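You operate a simulated robot arm through the tools that you are given. There is no shell and no other tool. Be economical: measure what you need, move in short steps, check, and stop when the job is done.

You run a simulated robot arm. Do the job below in one go: nothing can be reset, and whatever is moved stays where it is left.

## Task
On the window sill, set the blue bowl inside the green one.

It is judged by the outcome, as a careful person would: the job done as asked, and still so three seconds after it is handed in. It fails if anything else is knocked over, pushed out of place, dropped, spilled or broken.

## Robot
A 7-joint arm with a two-finger parallel gripper, fixed in place. Base frame: the origin is at the foot of the arm, x ahead of it, y to its left, z up; the work surface is at about z = 0.721. Lengths are in m, angles in rad, forces in N, time in s.
Its first joint turns from -2.897 to 2.897 rad. Payload 4.4 kg.
Tool frame: the origin (TCP) lies between the finger pads and is the grasp point; the fingertips stand 0.023 m ahead of it; z points along the fingers, y is the line along which they close. The gripper opens to 0.094 m. The fingers are 0.038 m wide and 0.01 m thick; the gripper's body (0.054 by 0.096 m) begins 0.039 m behind the TCP.
Orientation is that of the tool frame in the base frame, as a unit quaternion [w, x, y, z]. With the fingers straight down and closing along the base's y, the tool's x points along the base's -x, its y along +y and its z along -z.

## Interface
- The arm moves only by the tool nudge_tool. Its argument "deltas" is a list of rows, each an object of numbers (a shift or turn left out is 0, a gripper value left out holds the last): "jaw": the finger opening in m, from 0 to 0.094; "x", "y", "z": the shift along the base's x, y, z in m; "wx", "wy", "wz": the turn, a rotation vector about the base's x, y, z in rad. In form: [{"jaw": .., "x": .., "y": .., "z": .., "wx": .., "wy": .., "wz": ..}, ...]. A call has 1 to 10 rows; each row shifts and turns the commanded pose from where the row before left it. Rows are played at 5 a second. More than 0.05 m and 0.15 rad between two rows, or a gripper value outside its range, and nothing of the call is played. A pose out of reach is approached as far as the arm can. The call stops where the force on the tool passes 40 N (or 10 N more than at its start, if that is more) or the arm is blocked; 0.2 s more then pass. The fingers move at their own pace (about 0.072 m/s each) and stop on an object; they squeeze with about 27 N. The grip force told is the motor's: it shows also when the fingers shut on nothing. Time passes only in rows, and 0.2 s behind the last, so rows that do not move let the fingers close. The reply holds the time, the measured pose of the TCP, the force on the tool along the base axes, the opening and the grip force, in the units named above and with some noise.
- Cameras (640 x 400 px; columns grow to the right, rows downward): "scene" is fixed at [0.0486, 0.4979, 1.3494]; the picture's right is [0.52, -0.85, 0.00], its down [-0.49, -0.30, -0.82] and it looks along [0.70, 0.43, -0.57] (base axes); focal length 354 px, centre (320, 200). "wrist" rides on the gripper at [-0.039, 0, -0.044] in the tool frame; the picture's right is [0.00, -1.00, 0.00], its down [0.97, 0.00, -0.24] and it looks along [0.24, 0.00, 0.97] (tool axes); focal length 218 px, centre (320, 200).
- get_image(camera): a new picture of that camera. The clock stands still meanwhile.
- measure_at(camera, pixels): for up to 12 pixels [column, row] of the newest picture of that camera ("zoom" is the newest enlarged one), the place [x, y, z] in the base frame of the surface seen there, good to about 0.002 m, but the place of the scene camera against the robot may be out by one fixed shift of up to 0.012 m in any direction. The clock stands still meanwhile.
- close_up(camera, box): a new picture of the part [left, top, right, bottom] of that camera's present view, enlarged. The clock stands still meanwhile.
- job_done(): hands the job in; it is judged then, once.

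Work in short steps. Measure before you move; look again where a grasp or a placing could have gone wrong, and mend it. You have 60 turns and 30 pictures in all, those below and enlarged ones among them. Open the gripper and draw the arm clear of the work before you hand the job in, unless the task says otherwise; then end with one line.

The tools are called after "Emit:" as name(argument=value, ...) on one line, values as JSON. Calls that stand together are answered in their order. nudge_tool: Moves the arm, as the interface text tells. Its arguments: {"type":"object","properties":{"deltas":{"type":"array"}},"required":["deltas"]} The other tools are called the same way: get_image (camera) takes a picture; measure_at (camera, pixels) gives the place of the surface under pixels of a picture; close_up (camera, box) takes an enlarged picture of a part of a camera's view; job_done () hands the job in.

At the start:

```text
clock: 0.0
ee_pos: [0.471, 0.753, 1.0463]
tool_rot: [0.0, 0.0, 1.0, 0.0]
ft_force: [0.1, 1.4, 0.4]
finger_gap: 0.094
grasp_force: 0.1
```

scene: 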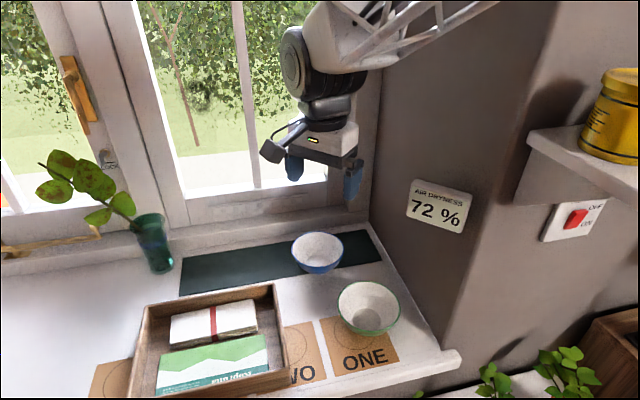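
wrist: 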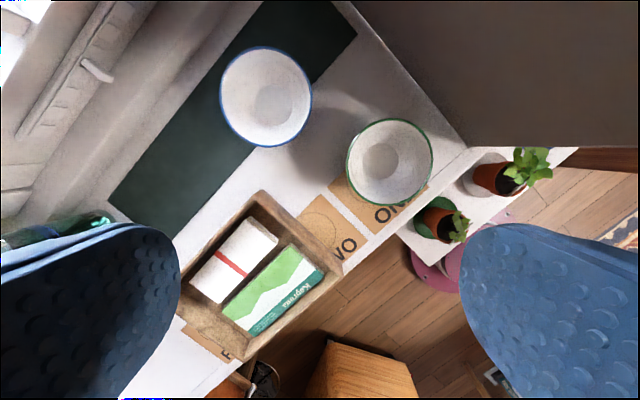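

The wrist view shows the blue bowl around (266,97) and the green one around (390,162). I'll measure the rims, bottoms and surroundings of both.

Emit:
measure_at(camera="wrist", pixels=[[221, 97], [311, 97], [266, 48], [266, 145], [275, 100], [348, 162], [432, 162], [390, 119], [390, 204], [380, 160], [330, 170], [180, 170]])

Emit:
close_up(camera="wrist", box=[180, 20, 480, 220])

Emit:
close_up(camera="scene", box=[240, 200, 460, 380])

```text
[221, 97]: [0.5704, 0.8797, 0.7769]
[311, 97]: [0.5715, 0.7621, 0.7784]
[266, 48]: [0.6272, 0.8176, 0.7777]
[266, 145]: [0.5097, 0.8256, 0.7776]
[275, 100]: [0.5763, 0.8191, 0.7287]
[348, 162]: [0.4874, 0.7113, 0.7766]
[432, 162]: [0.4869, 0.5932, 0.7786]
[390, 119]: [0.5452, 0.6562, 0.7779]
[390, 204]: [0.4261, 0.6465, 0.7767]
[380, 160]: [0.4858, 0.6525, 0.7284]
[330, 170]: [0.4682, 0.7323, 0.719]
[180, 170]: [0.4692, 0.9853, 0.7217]
```

```text
2.00 times, centred on (330, 120) of wrist
```

zoom: 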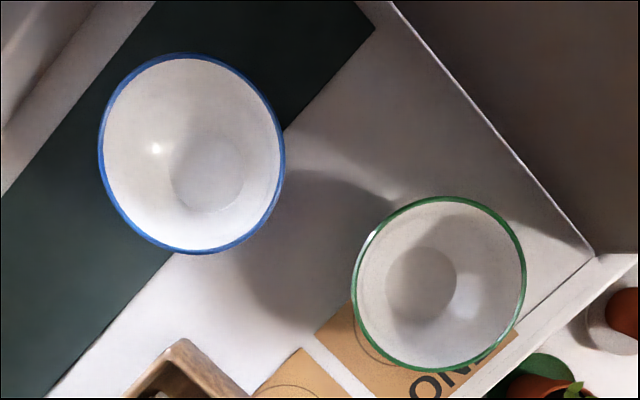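

```text
2.22 times, centred on (350, 290) of scene
```

zoom: 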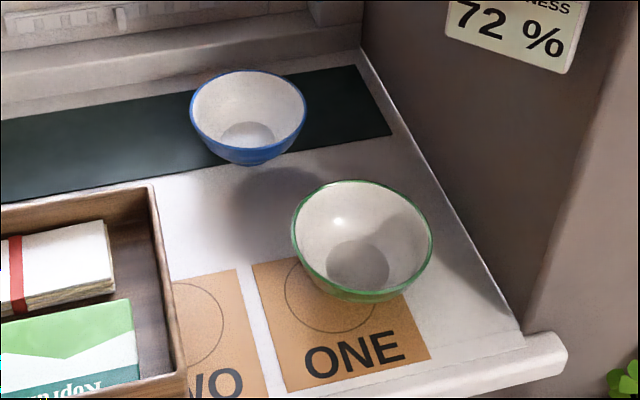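

Both bowls are about 0.118 m across, with the rim at z≈0.778, so I plan a tilted rim pinch on the blue bowl's near side. I'll measure its wall profile and how close the tray is.

Emit:
measure_at(camera="wrist", pixels=[[223, 98], [228, 98], [234, 98], [240, 98], [246, 98], [252, 98], [258, 99], [264, 100], [262, 191], [340, 268], [262, 200], [301, 133]])

Emit:
measure_at(camera="scene", pixels=[[292, 245], [342, 248], [317, 272], [318, 233], [340, 300], [399, 305], [322, 265], [368, 335], [370, 328], [305, 262], [335, 262], [275, 286]])

```text
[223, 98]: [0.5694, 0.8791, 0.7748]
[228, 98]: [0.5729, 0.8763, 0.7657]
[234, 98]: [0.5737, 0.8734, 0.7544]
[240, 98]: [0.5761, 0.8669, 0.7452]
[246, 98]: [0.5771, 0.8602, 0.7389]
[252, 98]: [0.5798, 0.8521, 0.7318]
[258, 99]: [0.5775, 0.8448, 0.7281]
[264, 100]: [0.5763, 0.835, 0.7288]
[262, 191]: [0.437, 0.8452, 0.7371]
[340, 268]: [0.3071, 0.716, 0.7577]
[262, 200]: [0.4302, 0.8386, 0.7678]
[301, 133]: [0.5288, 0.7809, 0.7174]
```

```text
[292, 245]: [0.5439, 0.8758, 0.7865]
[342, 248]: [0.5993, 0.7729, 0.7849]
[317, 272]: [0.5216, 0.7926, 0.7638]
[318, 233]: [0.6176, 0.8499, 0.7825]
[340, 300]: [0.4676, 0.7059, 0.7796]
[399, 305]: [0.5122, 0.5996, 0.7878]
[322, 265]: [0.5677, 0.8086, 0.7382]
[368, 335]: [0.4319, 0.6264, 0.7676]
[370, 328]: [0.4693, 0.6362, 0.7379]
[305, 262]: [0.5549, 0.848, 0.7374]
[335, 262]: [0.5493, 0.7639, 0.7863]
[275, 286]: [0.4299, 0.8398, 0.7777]
```

The blue wall leans only about 15° near the rim. I'll pinch the side facing the base: yaw -0.61 so the jaws close along (0.574,0.819), tilt 0.28 rad, and come to a pre-grasp pose above the rim at z≈0.86.

Emit:
nudge_tool(deltas=[{"jaw": 0.05, "x": 0.00916, "y": 0.0026, "z": -0.0266, "wz": -0.1222}, {"x": 0.00916, "y": 0.0026, "z": -0.0266, "wz": -0.1222}, {"x": 0.00916, "y": 0.0026, "z": -0.0266, "wz": -0.1222}, {"x": 0.00916, "y": 0.0026, "z": -0.0266, "wz": -0.1222}, {"x": 0.00916, "y": 0.0026, "z": -0.0266, "wz": -0.1221}, {"x": 0.00916, "y": 0.0026, "z": -0.0266, "wx": 0.1145, "wy": -0.0805}, {"x": 0.00916, "y": 0.0026, "z": -0.0266, "wx": 0.1145, "wy": -0.0805}, {}])

Emit:
get_image(camera="wrist")

Emit:
get_image(camera="scene")

```text
clock: 1.8
ee_pos: [0.5344, 0.7699, 0.8607]
tool_rot: [0.042, 0.299, 0.944, 0.134]
ft_force: [0.6, 0.1, 1.1]
finger_gap: 0.0501
grasp_force: 0.0
```

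```text
25 pictures are left
```

wrist: 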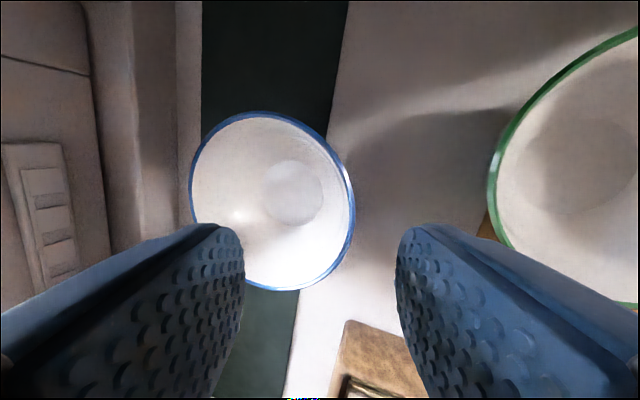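

```text
24 pictures are left
```

scene: 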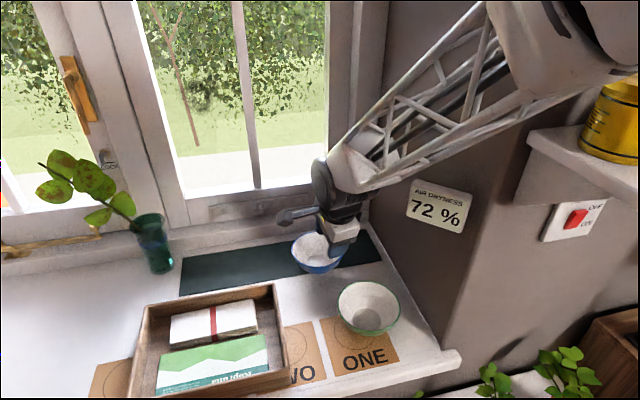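

The pose is as planned, and the near rim is around (352,205) in the wrist view. I'll check that rim against my grasp line before descending.

Emit:
measure_at(camera="wrist", pixels=[[191, 185], [354, 190], [353, 205], [352, 222], [270, 112], [265, 290], [335, 150], [347, 200]])

```text
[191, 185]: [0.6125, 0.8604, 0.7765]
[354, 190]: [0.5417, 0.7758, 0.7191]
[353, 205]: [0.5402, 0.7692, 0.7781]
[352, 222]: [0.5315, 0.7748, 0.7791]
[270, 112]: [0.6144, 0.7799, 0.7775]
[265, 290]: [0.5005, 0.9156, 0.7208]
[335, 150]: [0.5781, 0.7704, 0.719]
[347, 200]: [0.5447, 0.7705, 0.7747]
```

The rim points fit a circle of r≈0.0595 centred at (0.570,0.820), which matches my plan. I'll descend straight down to TCP z≈0.783 with the jaws open.

Emit:
nudge_tool(deltas=[{"z": -0.03, "x": 0.0005, "y": 0.0005}, {"z": -0.025}, {"z": -0.0225}, {}])

Emit:
get_image(camera="wrist")

Emit:
close_up(camera="scene", box=[240, 180, 400, 300])

```text
clock: 2.8
ee_pos: [0.5358, 0.7708, 0.7825]
tool_rot: [0.042, 0.298, 0.944, 0.134]
ft_force: [-0.5, 0.1, 1.2]
finger_gap: 0.0497
grasp_force: 0.0
```

```text
23 pictures are left
```

wrist: 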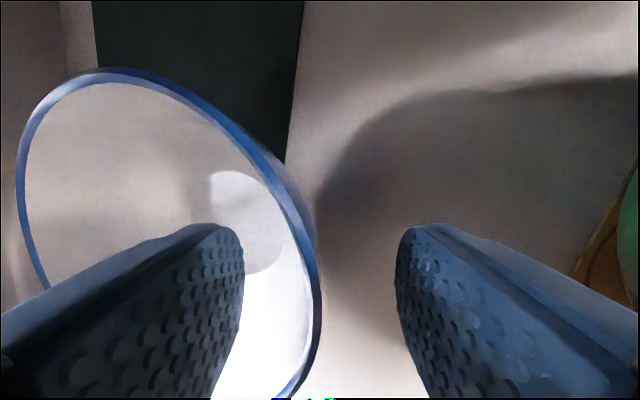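

```text
3.33 times, centred on (320, 240) of scene
```

zoom: 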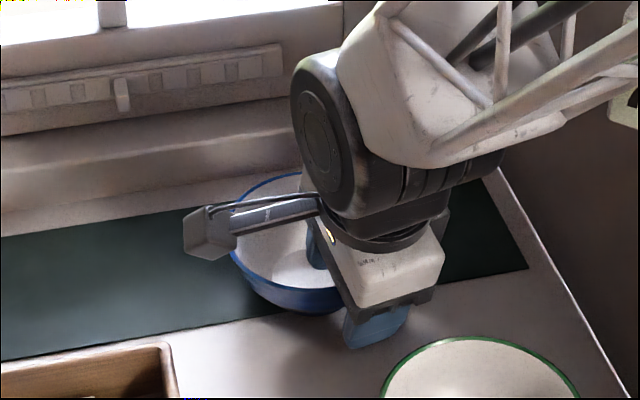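

The wall, with its rim around (315,300), sits midway between the fingers at 245 and 400. I'll close the jaws.

Emit:
nudge_tool(deltas=[{"jaw": 0.0}, {}, {}, {}])

Emit:
get_image(camera="wrist")

```text
clock: 3.8
ee_pos: [0.5347, 0.7719, 0.7827]
tool_rot: [0.042, 0.298, 0.944, 0.133]
ft_force: [1.6, 4.2, 14.3]
finger_gap: 0.0129
grasp_force: 27.3
```

```text
21 pictures are left
```

wrist: 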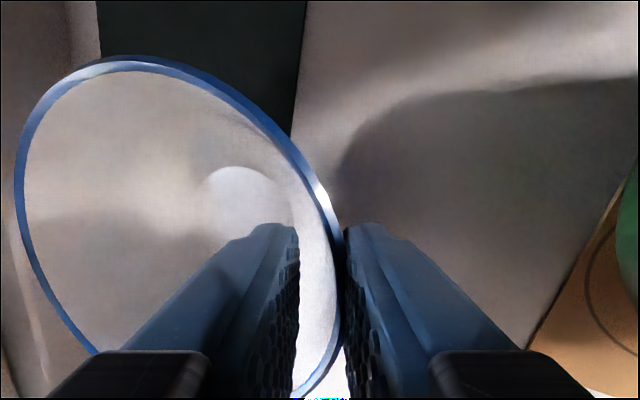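

The grip is firm: gap 0.013 m, 27 N. I'll lift 0.05 m slowly and look.

Emit:
nudge_tool(deltas=[{"z": 0.01}, {"z": 0.015}, {"z": 0.025}, {}])

Emit:
get_image(camera="wrist")

Emit:
close_up(camera="scene", box=[240, 180, 440, 340])

```text
clock: 4.8
ee_pos: [0.5362, 0.7702, 0.8313]
tool_rot: [0.042, 0.298, 0.944, 0.133]
ft_force: [-0.3, -0.2, -0.1]
finger_gap: 0.0
grasp_force: 26.9
```

```text
20 pictures are left
```

wrist: 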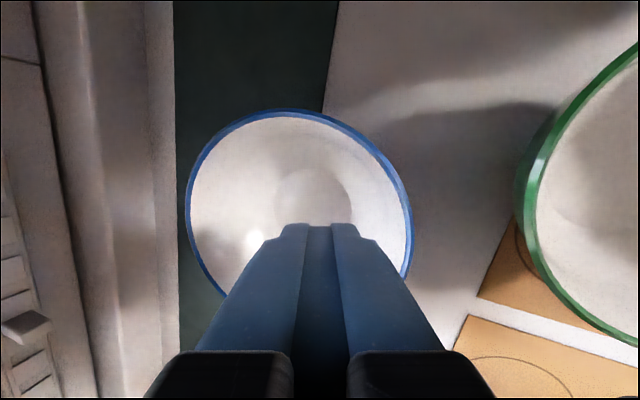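

```text
2.50 times, centred on (340, 260) of scene
```

zoom: 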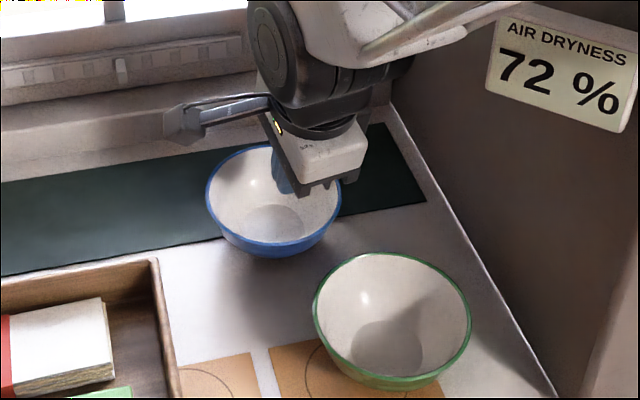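

The fingers slipped off (gap 0.0) and the blue bowl stayed upright on the mat, so the wall slope didn't match my tilt. I'll re-measure the bowl's position and its inner and outer profile.

Emit:
measure_at(camera="wrist", pixels=[[187, 210], [300, 110], [411, 240], [380, 155], [216, 148], [205, 270], [401, 230], [391, 225], [381, 222], [371, 220], [361, 216], [350, 212]])

Emit:
measure_at(camera="zoom", pixels=[[272, 242], [272, 246], [272, 250], [272, 254], [272, 257], [272, 236], [272, 230], [272, 224], [272, 215], [208, 190], [340, 205], [250, 146]])

```text
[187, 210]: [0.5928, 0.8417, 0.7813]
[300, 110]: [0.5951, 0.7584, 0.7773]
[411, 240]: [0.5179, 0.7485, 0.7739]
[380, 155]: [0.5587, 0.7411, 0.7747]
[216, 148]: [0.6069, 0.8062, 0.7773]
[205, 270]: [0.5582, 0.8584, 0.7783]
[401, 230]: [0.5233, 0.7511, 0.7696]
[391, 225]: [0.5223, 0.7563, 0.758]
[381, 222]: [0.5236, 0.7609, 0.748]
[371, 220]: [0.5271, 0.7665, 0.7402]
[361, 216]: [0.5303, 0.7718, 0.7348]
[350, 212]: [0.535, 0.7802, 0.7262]
```

```text
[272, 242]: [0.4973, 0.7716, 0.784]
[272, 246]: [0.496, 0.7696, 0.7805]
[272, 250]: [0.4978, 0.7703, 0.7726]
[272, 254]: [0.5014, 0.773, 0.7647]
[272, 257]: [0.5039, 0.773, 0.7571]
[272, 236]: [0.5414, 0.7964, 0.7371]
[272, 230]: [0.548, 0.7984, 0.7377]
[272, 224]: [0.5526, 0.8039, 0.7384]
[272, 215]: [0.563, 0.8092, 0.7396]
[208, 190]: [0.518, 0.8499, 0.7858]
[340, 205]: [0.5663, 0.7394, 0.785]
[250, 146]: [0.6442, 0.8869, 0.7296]
```

The blue bowl slid to a centre of about (0.550,0.7995) and its wall averages about 22–24° near the rim, steeper than my 16° tilt. I'll retry with 26° tilt and yaw a little further, so that any slip would go away from the green bowl, and start from above.

Emit:
nudge_tool(deltas=[{"jaw": 0.038, "z": 0.03}, {"x": -0.008, "y": -0.003, "wz": -0.1135}, {"x": -0.008, "y": -0.003, "wz": -0.1135}, {"x": -0.008, "y": -0.003, "z": -0.005, "wx": 0.0602, "wy": -0.0669}, {"x": -0.008, "y": -0.003, "z": -0.005, "wx": 0.0602, "wy": -0.0669}, {}])

Emit:
get_image(camera="wrist")

```text
clock: 6.2
ee_pos: [0.504, 0.7591, 0.8523]
tool_rot: [0.093, 0.396, 0.889, 0.208]
ft_force: [0.4, 0.3, 0.7]
finger_gap: 0.0378
grasp_force: 0.1
```

```text
18 pictures are left
```

wrist: 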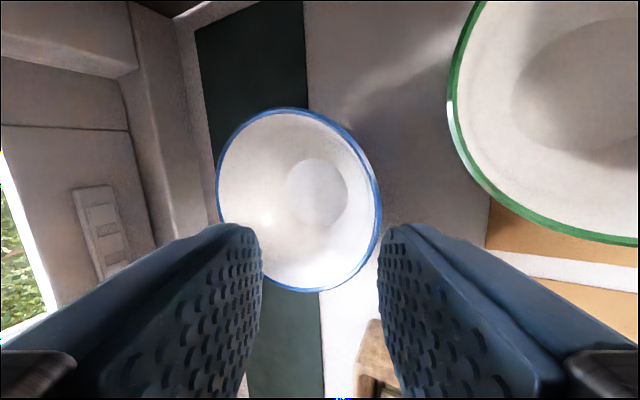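

The view is clear, with the near rim around (380,210). I'll measure the rim for the exact centre.

Emit:
measure_at(camera="wrist", pixels=[[217, 185], [293, 108], [379, 210], [372, 175], [345, 130], [240, 130], [335, 286], [370, 250]])

```text
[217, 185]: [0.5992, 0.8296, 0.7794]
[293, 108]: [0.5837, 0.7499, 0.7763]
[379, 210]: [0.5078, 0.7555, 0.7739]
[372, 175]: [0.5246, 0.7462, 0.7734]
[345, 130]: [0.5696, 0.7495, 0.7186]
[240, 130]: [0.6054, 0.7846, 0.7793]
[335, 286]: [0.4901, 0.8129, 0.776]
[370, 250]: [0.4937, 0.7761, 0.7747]
```

The centre is (0.549,0.7985), so I descend with a 1–2 mm correction to TCP z≈0.780.

Emit:
nudge_tool(deltas=[{"x": -0.0008, "y": -0.0015, "z": -0.03}, {"z": -0.025}, {"z": -0.0177}, {}])

Emit:
get_image(camera="wrist")

```text
clock: 7.2
ee_pos: [0.5026, 0.7579, 0.7791]
tool_rot: [0.093, 0.396, 0.889, 0.209]
ft_force: [0.1, 0.4, -0.5]
finger_gap: 0.0378
grasp_force: 0.0
```

```text
17 pictures are left
```

wrist: 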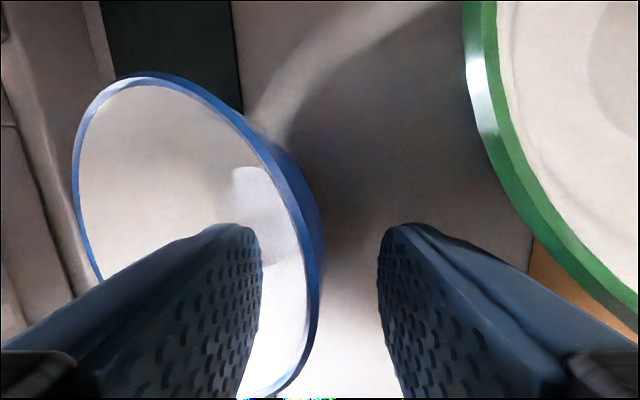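

The rim at about (315,300) lies midway between the pads, and the green bowl is clear of the right finger. I'll close the jaws.

Emit:
nudge_tool(deltas=[{"jaw": 0.0}, {}, {}, {}])

Emit:
get_image(camera="wrist")

```text
clock: 8.2
ee_pos: [0.5019, 0.7581, 0.7791]
tool_rot: [0.093, 0.396, 0.89, 0.208]
ft_force: [4.4, 2.0, 14.7]
finger_gap: 0.0113
grasp_force: 27.3
```

```text
16 pictures are left
```

wrist: 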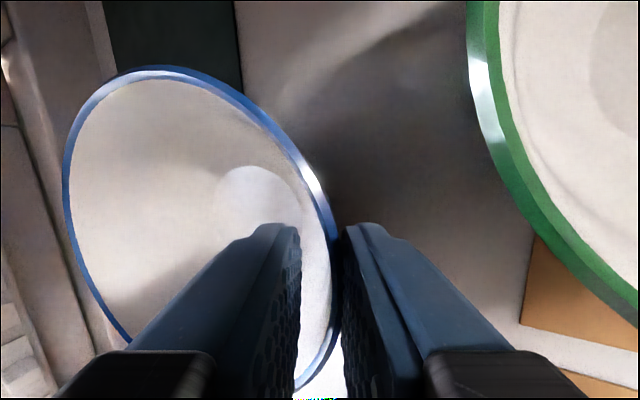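

The gap is 0.011 m with +14.7 N on the tool: the inner fingertip is wedging on the lower, more curved wall, just as before the slip. Instead of lifting I'll open, back up, and retry shallower with more tilt.

Emit:
nudge_tool(deltas=[{"jaw": 0.038}, {}, {"z": 0.025}, {"z": 0.045}, {}])

Emit:
get_image(camera="wrist")

```text
clock: 9.4
ee_pos: [0.503, 0.7567, 0.8498]
tool_rot: [0.092, 0.396, 0.89, 0.208]
ft_force: [-0.7, -0.2, -0.6]
finger_gap: 0.0378
grasp_force: 0.1
```

```text
15 pictures are left
```

wrist: 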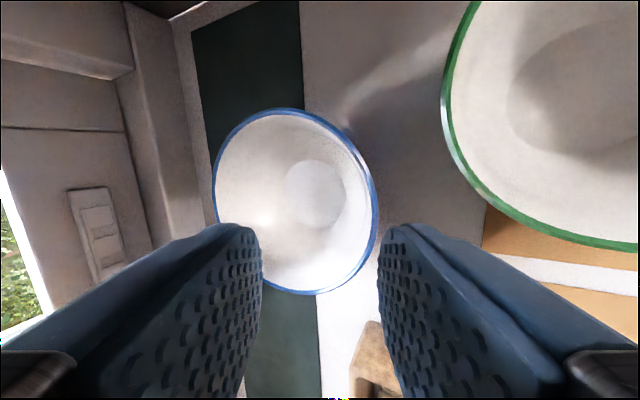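

The bowl sits upright with almost no shift. I'll measure the rim and the near-side wall profile along the grasp direction again.

Emit:
measure_at(camera="wrist", pixels=[[215, 180], [290, 109], [377, 210], [370, 170], [237, 133], [335, 287], [368, 248], [372, 215], [366, 213], [360, 211], [354, 209], [348, 207]])

```text
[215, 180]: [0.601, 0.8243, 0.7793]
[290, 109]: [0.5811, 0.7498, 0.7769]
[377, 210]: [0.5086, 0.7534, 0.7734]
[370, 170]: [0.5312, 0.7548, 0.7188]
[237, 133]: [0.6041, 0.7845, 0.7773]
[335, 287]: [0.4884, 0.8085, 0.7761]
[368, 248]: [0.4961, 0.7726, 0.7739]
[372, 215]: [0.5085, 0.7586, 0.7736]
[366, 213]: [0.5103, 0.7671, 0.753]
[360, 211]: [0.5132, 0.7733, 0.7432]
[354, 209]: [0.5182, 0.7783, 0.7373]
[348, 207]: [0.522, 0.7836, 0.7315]
```

The centre is now (0.5475,0.798). I add 0.12 rad of tilt (33° total), aim only 13 mm below the rim, descend, and close.

Emit:
nudge_tool(deltas=[{"x": -0.0045, "y": -0.0029, "wx": 0.0803, "wy": -0.0892}, {"z": -0.025}, {"z": -0.025}, {"z": -0.0156}, {}, {"jaw": 0.0}, {}, {}, {}])

Emit:
get_image(camera="wrist")

```text
clock: 11.4
ee_pos: [0.4994, 0.7551, 0.7839]
tool_rot: [0.117, 0.389, 0.876, 0.261]
ft_force: [2.4, 1.2, 6.6]
finger_gap: 0.0093
grasp_force: 26.8
```

```text
14 pictures are left
```

wrist: 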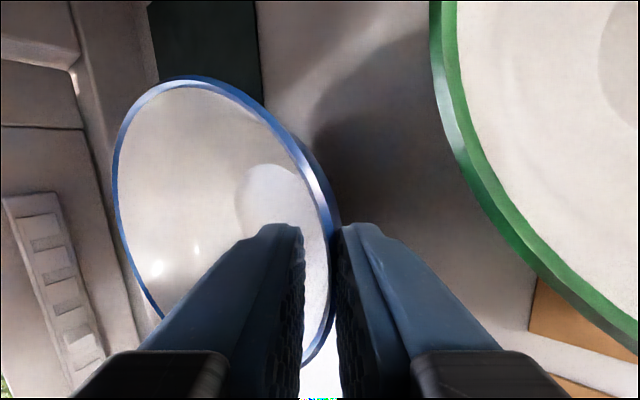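

The wedge force fell to 6.6 N and the gap to 0.009. I'll test with a small 1 cm lift.

Emit:
nudge_tool(deltas=[{"z": 0.003}, {"z": 0.003}, {"z": 0.004}, {}])

Emit:
get_image(camera="wrist")

```text
clock: 12.4
ee_pos: [0.4983, 0.7544, 0.793]
tool_rot: [0.116, 0.39, 0.876, 0.261]
ft_force: [0.2, 0.3, -2.0]
finger_gap: 0.009
grasp_force: 27.2
```

```text
13 pictures are left
```

wrist: 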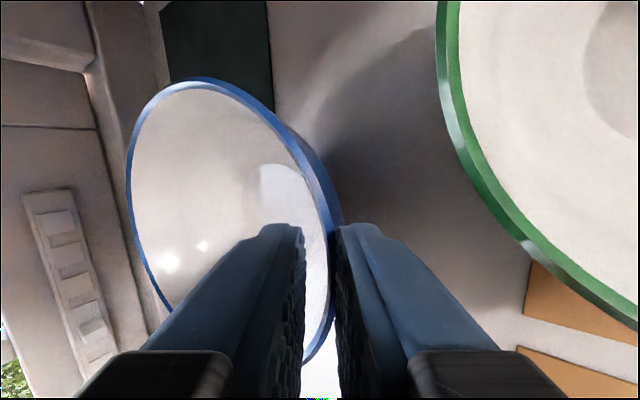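

The bowl is held (gap 0.009, -2 N load). I'll lift another 7 cm smoothly.

Emit:
nudge_tool(deltas=[{"z": 0.01}, {"z": 0.015}, {"z": 0.02}, {"z": 0.015}, {"z": 0.01}, {}])

Emit:
get_image(camera="wrist")

Emit:
close_up(camera="scene", box=[240, 180, 440, 340])

```text
clock: 13.8
ee_pos: [0.4978, 0.7536, 0.8644]
tool_rot: [0.116, 0.39, 0.875, 0.261]
ft_force: [0.1, 0.3, -2.6]
finger_gap: 0.0087
grasp_force: 27.0
```

```text
12 pictures are left
```

wrist: 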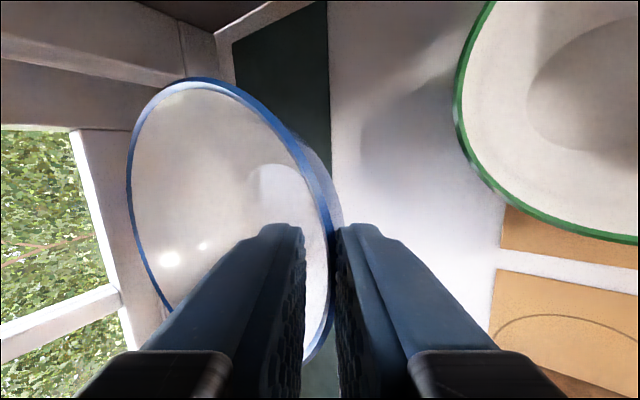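

```text
2.50 times, centred on (340, 260) of scene
```

zoom: 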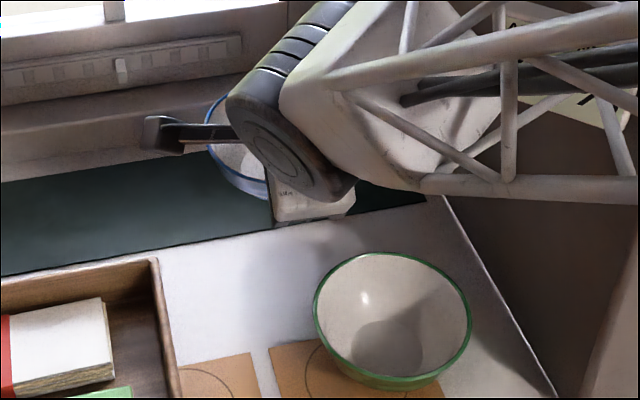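

Held well. I'll measure the blue rim in the wrist view to see the bowl's tilt and centre in the grip, and the green rim too.

Emit:
measure_at(camera="wrist", pixels=[[129, 180], [195, 79], [260, 111], [315, 175], [145, 270], [333, 320], [155, 105], [325, 345], [457, 110], [488, 10], [490, 193], [590, 235]])

```text
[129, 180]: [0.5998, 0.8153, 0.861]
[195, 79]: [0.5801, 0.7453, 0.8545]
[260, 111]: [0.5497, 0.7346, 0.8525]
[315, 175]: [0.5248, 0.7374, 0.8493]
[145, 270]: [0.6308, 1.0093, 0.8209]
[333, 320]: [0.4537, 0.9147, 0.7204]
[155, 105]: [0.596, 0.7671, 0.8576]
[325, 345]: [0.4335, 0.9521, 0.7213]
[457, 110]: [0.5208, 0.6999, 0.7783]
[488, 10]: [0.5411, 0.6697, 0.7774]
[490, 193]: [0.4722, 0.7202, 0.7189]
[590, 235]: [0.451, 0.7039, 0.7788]
```

The blue rim is tilted 0.11 rad with the far side up, and its centre is about 0.06 m ahead of the TCP. I'll level it by easing the tool tilt, raise 2 cm, and carry it over the green centre at (0.4857,0.6523).

Emit:
nudge_tool(deltas=[{"z": 0.01, "wx": -0.0368, "wy": 0.0408}, {"z": 0.01, "wx": -0.0368, "wy": 0.0408}, {"x": -0.0057, "y": -0.0138}, {"x": -0.0115, "y": -0.028}, {"x": -0.0115, "y": -0.028}, {"x": -0.0115, "y": -0.028}, {"x": -0.0115, "y": -0.028}, {"x": -0.0065, "y": -0.014}, {}])

Emit:
get_image(camera="wrist")

Emit:
close_up(camera="scene", box=[260, 200, 460, 360])

```text
clock: 15.8
ee_pos: [0.4387, 0.6146, 0.8833]
tool_rot: [0.095, 0.396, 0.888, 0.212]
ft_force: [-0.7, -0.4, -2.3]
finger_gap: 0.0089
grasp_force: 26.9
```

```text
10 pictures are left
```

wrist: 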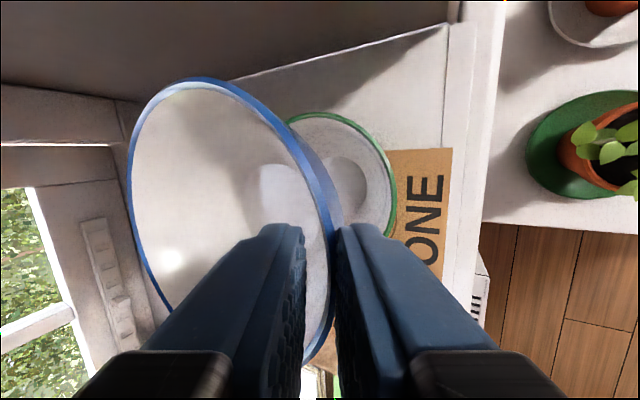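

```text
2.50 times, centred on (360, 280) of scene
```

zoom: 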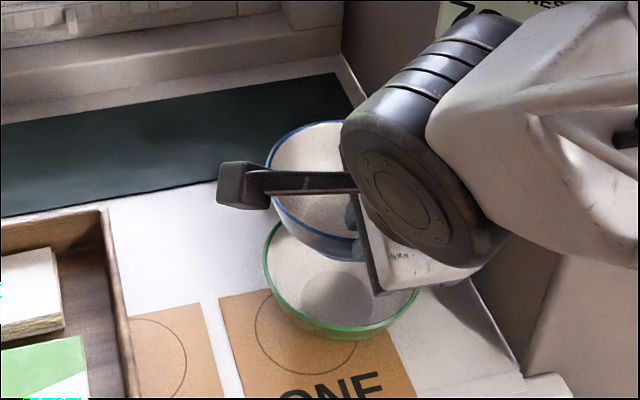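

I'll check the blue rim's level and centre here, and the visible green rim.

Emit:
measure_at(camera="wrist", pixels=[[130, 180], [200, 79], [260, 108], [315, 175], [158, 103], [145, 262], [330, 114], [370, 140], [395, 190], [388, 232], [300, 117], [393, 175]])

```text
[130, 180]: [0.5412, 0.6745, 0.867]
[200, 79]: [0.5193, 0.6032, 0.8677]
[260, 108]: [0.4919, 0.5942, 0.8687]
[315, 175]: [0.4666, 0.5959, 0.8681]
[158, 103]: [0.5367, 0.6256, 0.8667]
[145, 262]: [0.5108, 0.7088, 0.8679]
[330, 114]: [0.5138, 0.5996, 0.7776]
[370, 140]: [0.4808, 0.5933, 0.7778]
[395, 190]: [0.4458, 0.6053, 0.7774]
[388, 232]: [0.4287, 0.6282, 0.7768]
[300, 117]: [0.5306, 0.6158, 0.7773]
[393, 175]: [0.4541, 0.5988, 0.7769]
```

The blue bowl is level (rim z≈0.868) and centred to about 2 mm over the green, whose centre refines to (0.484,0.6523). I'll shift x by -0.002 and lower 6 cm into it, still above the expected nesting contact.

Emit:
nudge_tool(deltas=[{"x": -0.002, "z": -0.01}, {"z": -0.015}, {"z": -0.015}, {"z": -0.01}, {"z": -0.01}, {}])

Emit:
get_image(camera="wrist")

Emit:
close_up(camera="scene", box=[300, 220, 440, 340])

```text
clock: 17.2
ee_pos: [0.4371, 0.614, 0.8233]
tool_rot: [0.095, 0.396, 0.889, 0.212]
ft_force: [0.4, -0.3, -1.7]
finger_gap: 0.0089
grasp_force: 27.5
```

```text
8 pictures are left
```

wrist: 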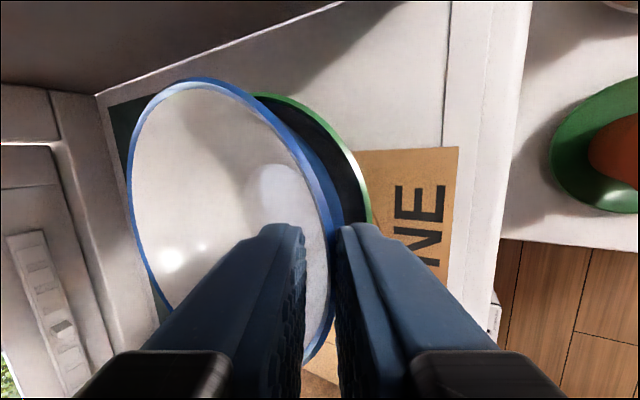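

```text
3.33 times, centred on (370, 280) of scene
```

zoom: 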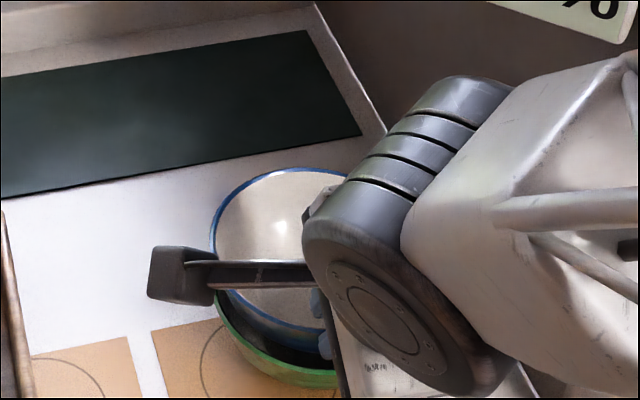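

No contact yet (-1.7 N), rim at about 0.808, well centred. I'll lower another 12 mm in small steps.

Emit:
nudge_tool(deltas=[{"z": -0.004}, {"z": -0.004}, {"z": -0.002}, {"z": -0.002}, {}])

```text
clock: 18.4
ee_pos: [0.4386, 0.6153, 0.8107]
tool_rot: [0.095, 0.395, 0.888, 0.213]
ft_force: [0.3, 0.4, -2.0]
finger_gap: 0.0088
grasp_force: 27.3
```

Still free, and the outer fingertip is about 5 mm above the green rim. I'll go another 4 mm in 1 mm steps and look.

Emit:
nudge_tool(deltas=[{"z": -0.001}, {"z": -0.001}, {"z": -0.001}, {"z": -0.001}, {}])

Emit:
get_image(camera="wrist")

```text
clock: 19.6
ee_pos: [0.4385, 0.6146, 0.8079]
tool_rot: [0.096, 0.395, 0.888, 0.213]
ft_force: [1.3, -0.7, -0.9]
finger_gap: 0.009
grasp_force: 26.8
```

```text
6 pictures are left
```

wrist: 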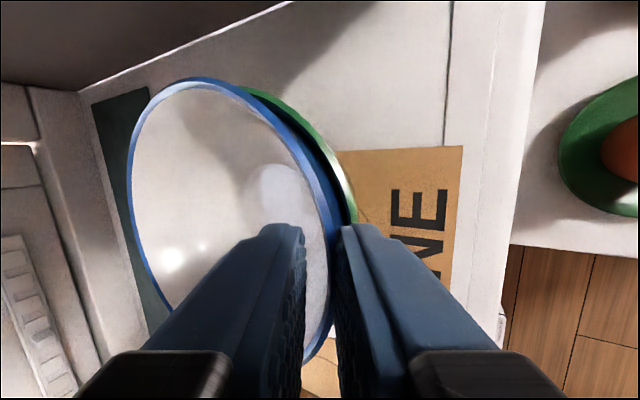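

Readings hint at first light contact, and the outer finger is only just above the green rim. I'll release while rising slightly so the opening finger clears that rim, then retract upward.

Emit:
nudge_tool(deltas=[{"jaw": 0.02, "z": 0.004}, {"jaw": 0.034, "z": 0.008}, {"z": 0.005}, {"z": 0.02}, {"z": 0.035}, {"z": 0.04}, {}])

Emit:
get_image(camera="wrist")

Emit:
close_up(camera="scene", box=[260, 200, 460, 360])

```text
clock: 21.2
ee_pos: [0.4379, 0.6148, 0.9204]
tool_rot: [0.094, 0.395, 0.889, 0.212]
ft_force: [0.7, -0.1, -0.2]
finger_gap: 0.0339
grasp_force: 0.1
```

```text
5 pictures are left
```

wrist: 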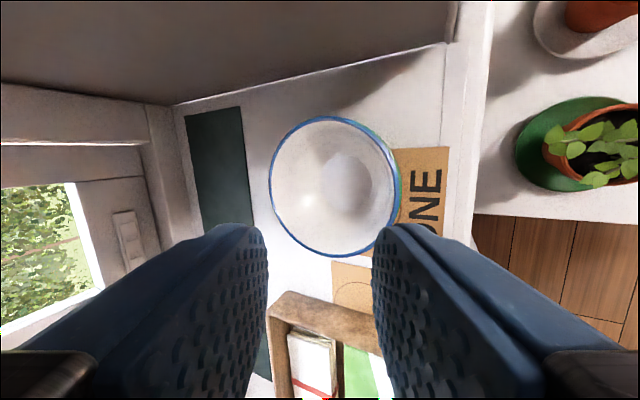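

```text
2.50 times, centred on (360, 280) of scene
```

zoom: 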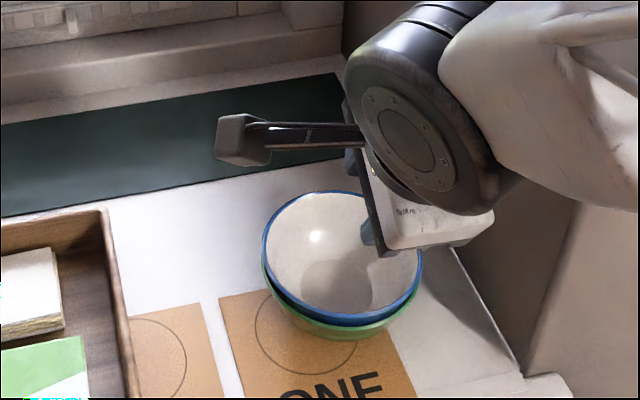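

The blue bowl is nested in the green one. I'll check that its rim is level and that the stack hasn't shifted.

Emit:
measure_at(camera="wrist", pixels=[[270, 180], [330, 118], [385, 150], [398, 205], [335, 256], [285, 228], [290, 135], [345, 185]])

Emit:
nudge_tool(deltas=[{"z": 0.04}, {"z": 0.04, "x": -0.02, "y": -0.02}, {"z": 0.03, "x": -0.03, "y": -0.03}, {}])

Emit:
get_image(camera="scene")

```text
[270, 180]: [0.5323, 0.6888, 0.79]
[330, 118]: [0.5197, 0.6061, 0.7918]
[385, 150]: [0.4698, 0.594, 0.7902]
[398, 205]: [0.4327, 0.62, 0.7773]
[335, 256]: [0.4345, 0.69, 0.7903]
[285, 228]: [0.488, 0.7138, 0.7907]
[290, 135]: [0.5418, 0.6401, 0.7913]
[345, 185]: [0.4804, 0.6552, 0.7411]
```

```text
refused: row 3 steps farther than a row can; nothing moved
```

```text
3 pictures are left
```

scene: 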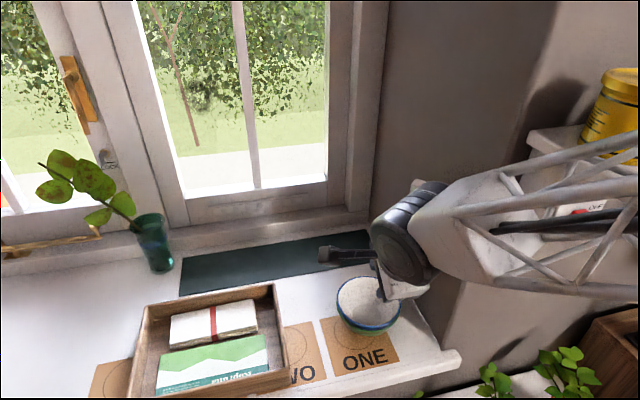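

The blue rim is level (z 0.790–0.792), 13 mm above the green rim, and the stack hasn't moved. The retreat was refused because one step was too long, so I'll go straight up in smaller steps.

Emit:
nudge_tool(deltas=[{"z": 0.03}, {"z": 0.03}, {"z": 0.03}, {"z": 0.02}, {}, {}])

Emit:
get_image(camera="scene")

```text
clock: 22.6
ee_pos: [0.437, 0.6152, 1.0294]
tool_rot: [0.094, 0.396, 0.888, 0.212]
ft_force: [-0.4, -0.2, -0.2]
finger_gap: 0.0342
grasp_force: 0.0
```

```text
2 pictures are left
```

scene: 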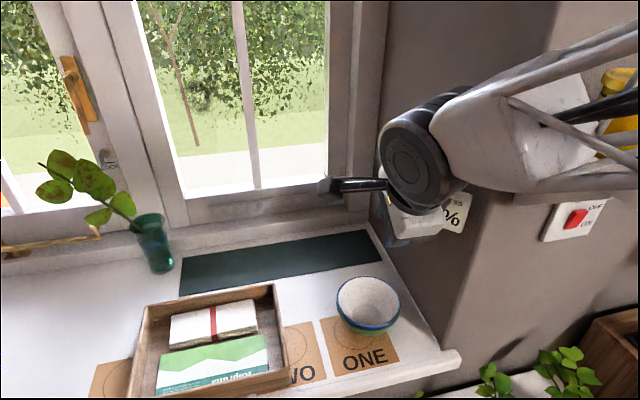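

The blue bowl rests inside the green one at (368,305), everything else in view looks undisturbed, and the arm is clear. I'm handing in.

Emit:
job_done()

```text
The job is handed in.
```

The blue bowl now sits level inside the green bowl on the window sill; nothing else in view was moved, and the arm is clear with the gripper open.
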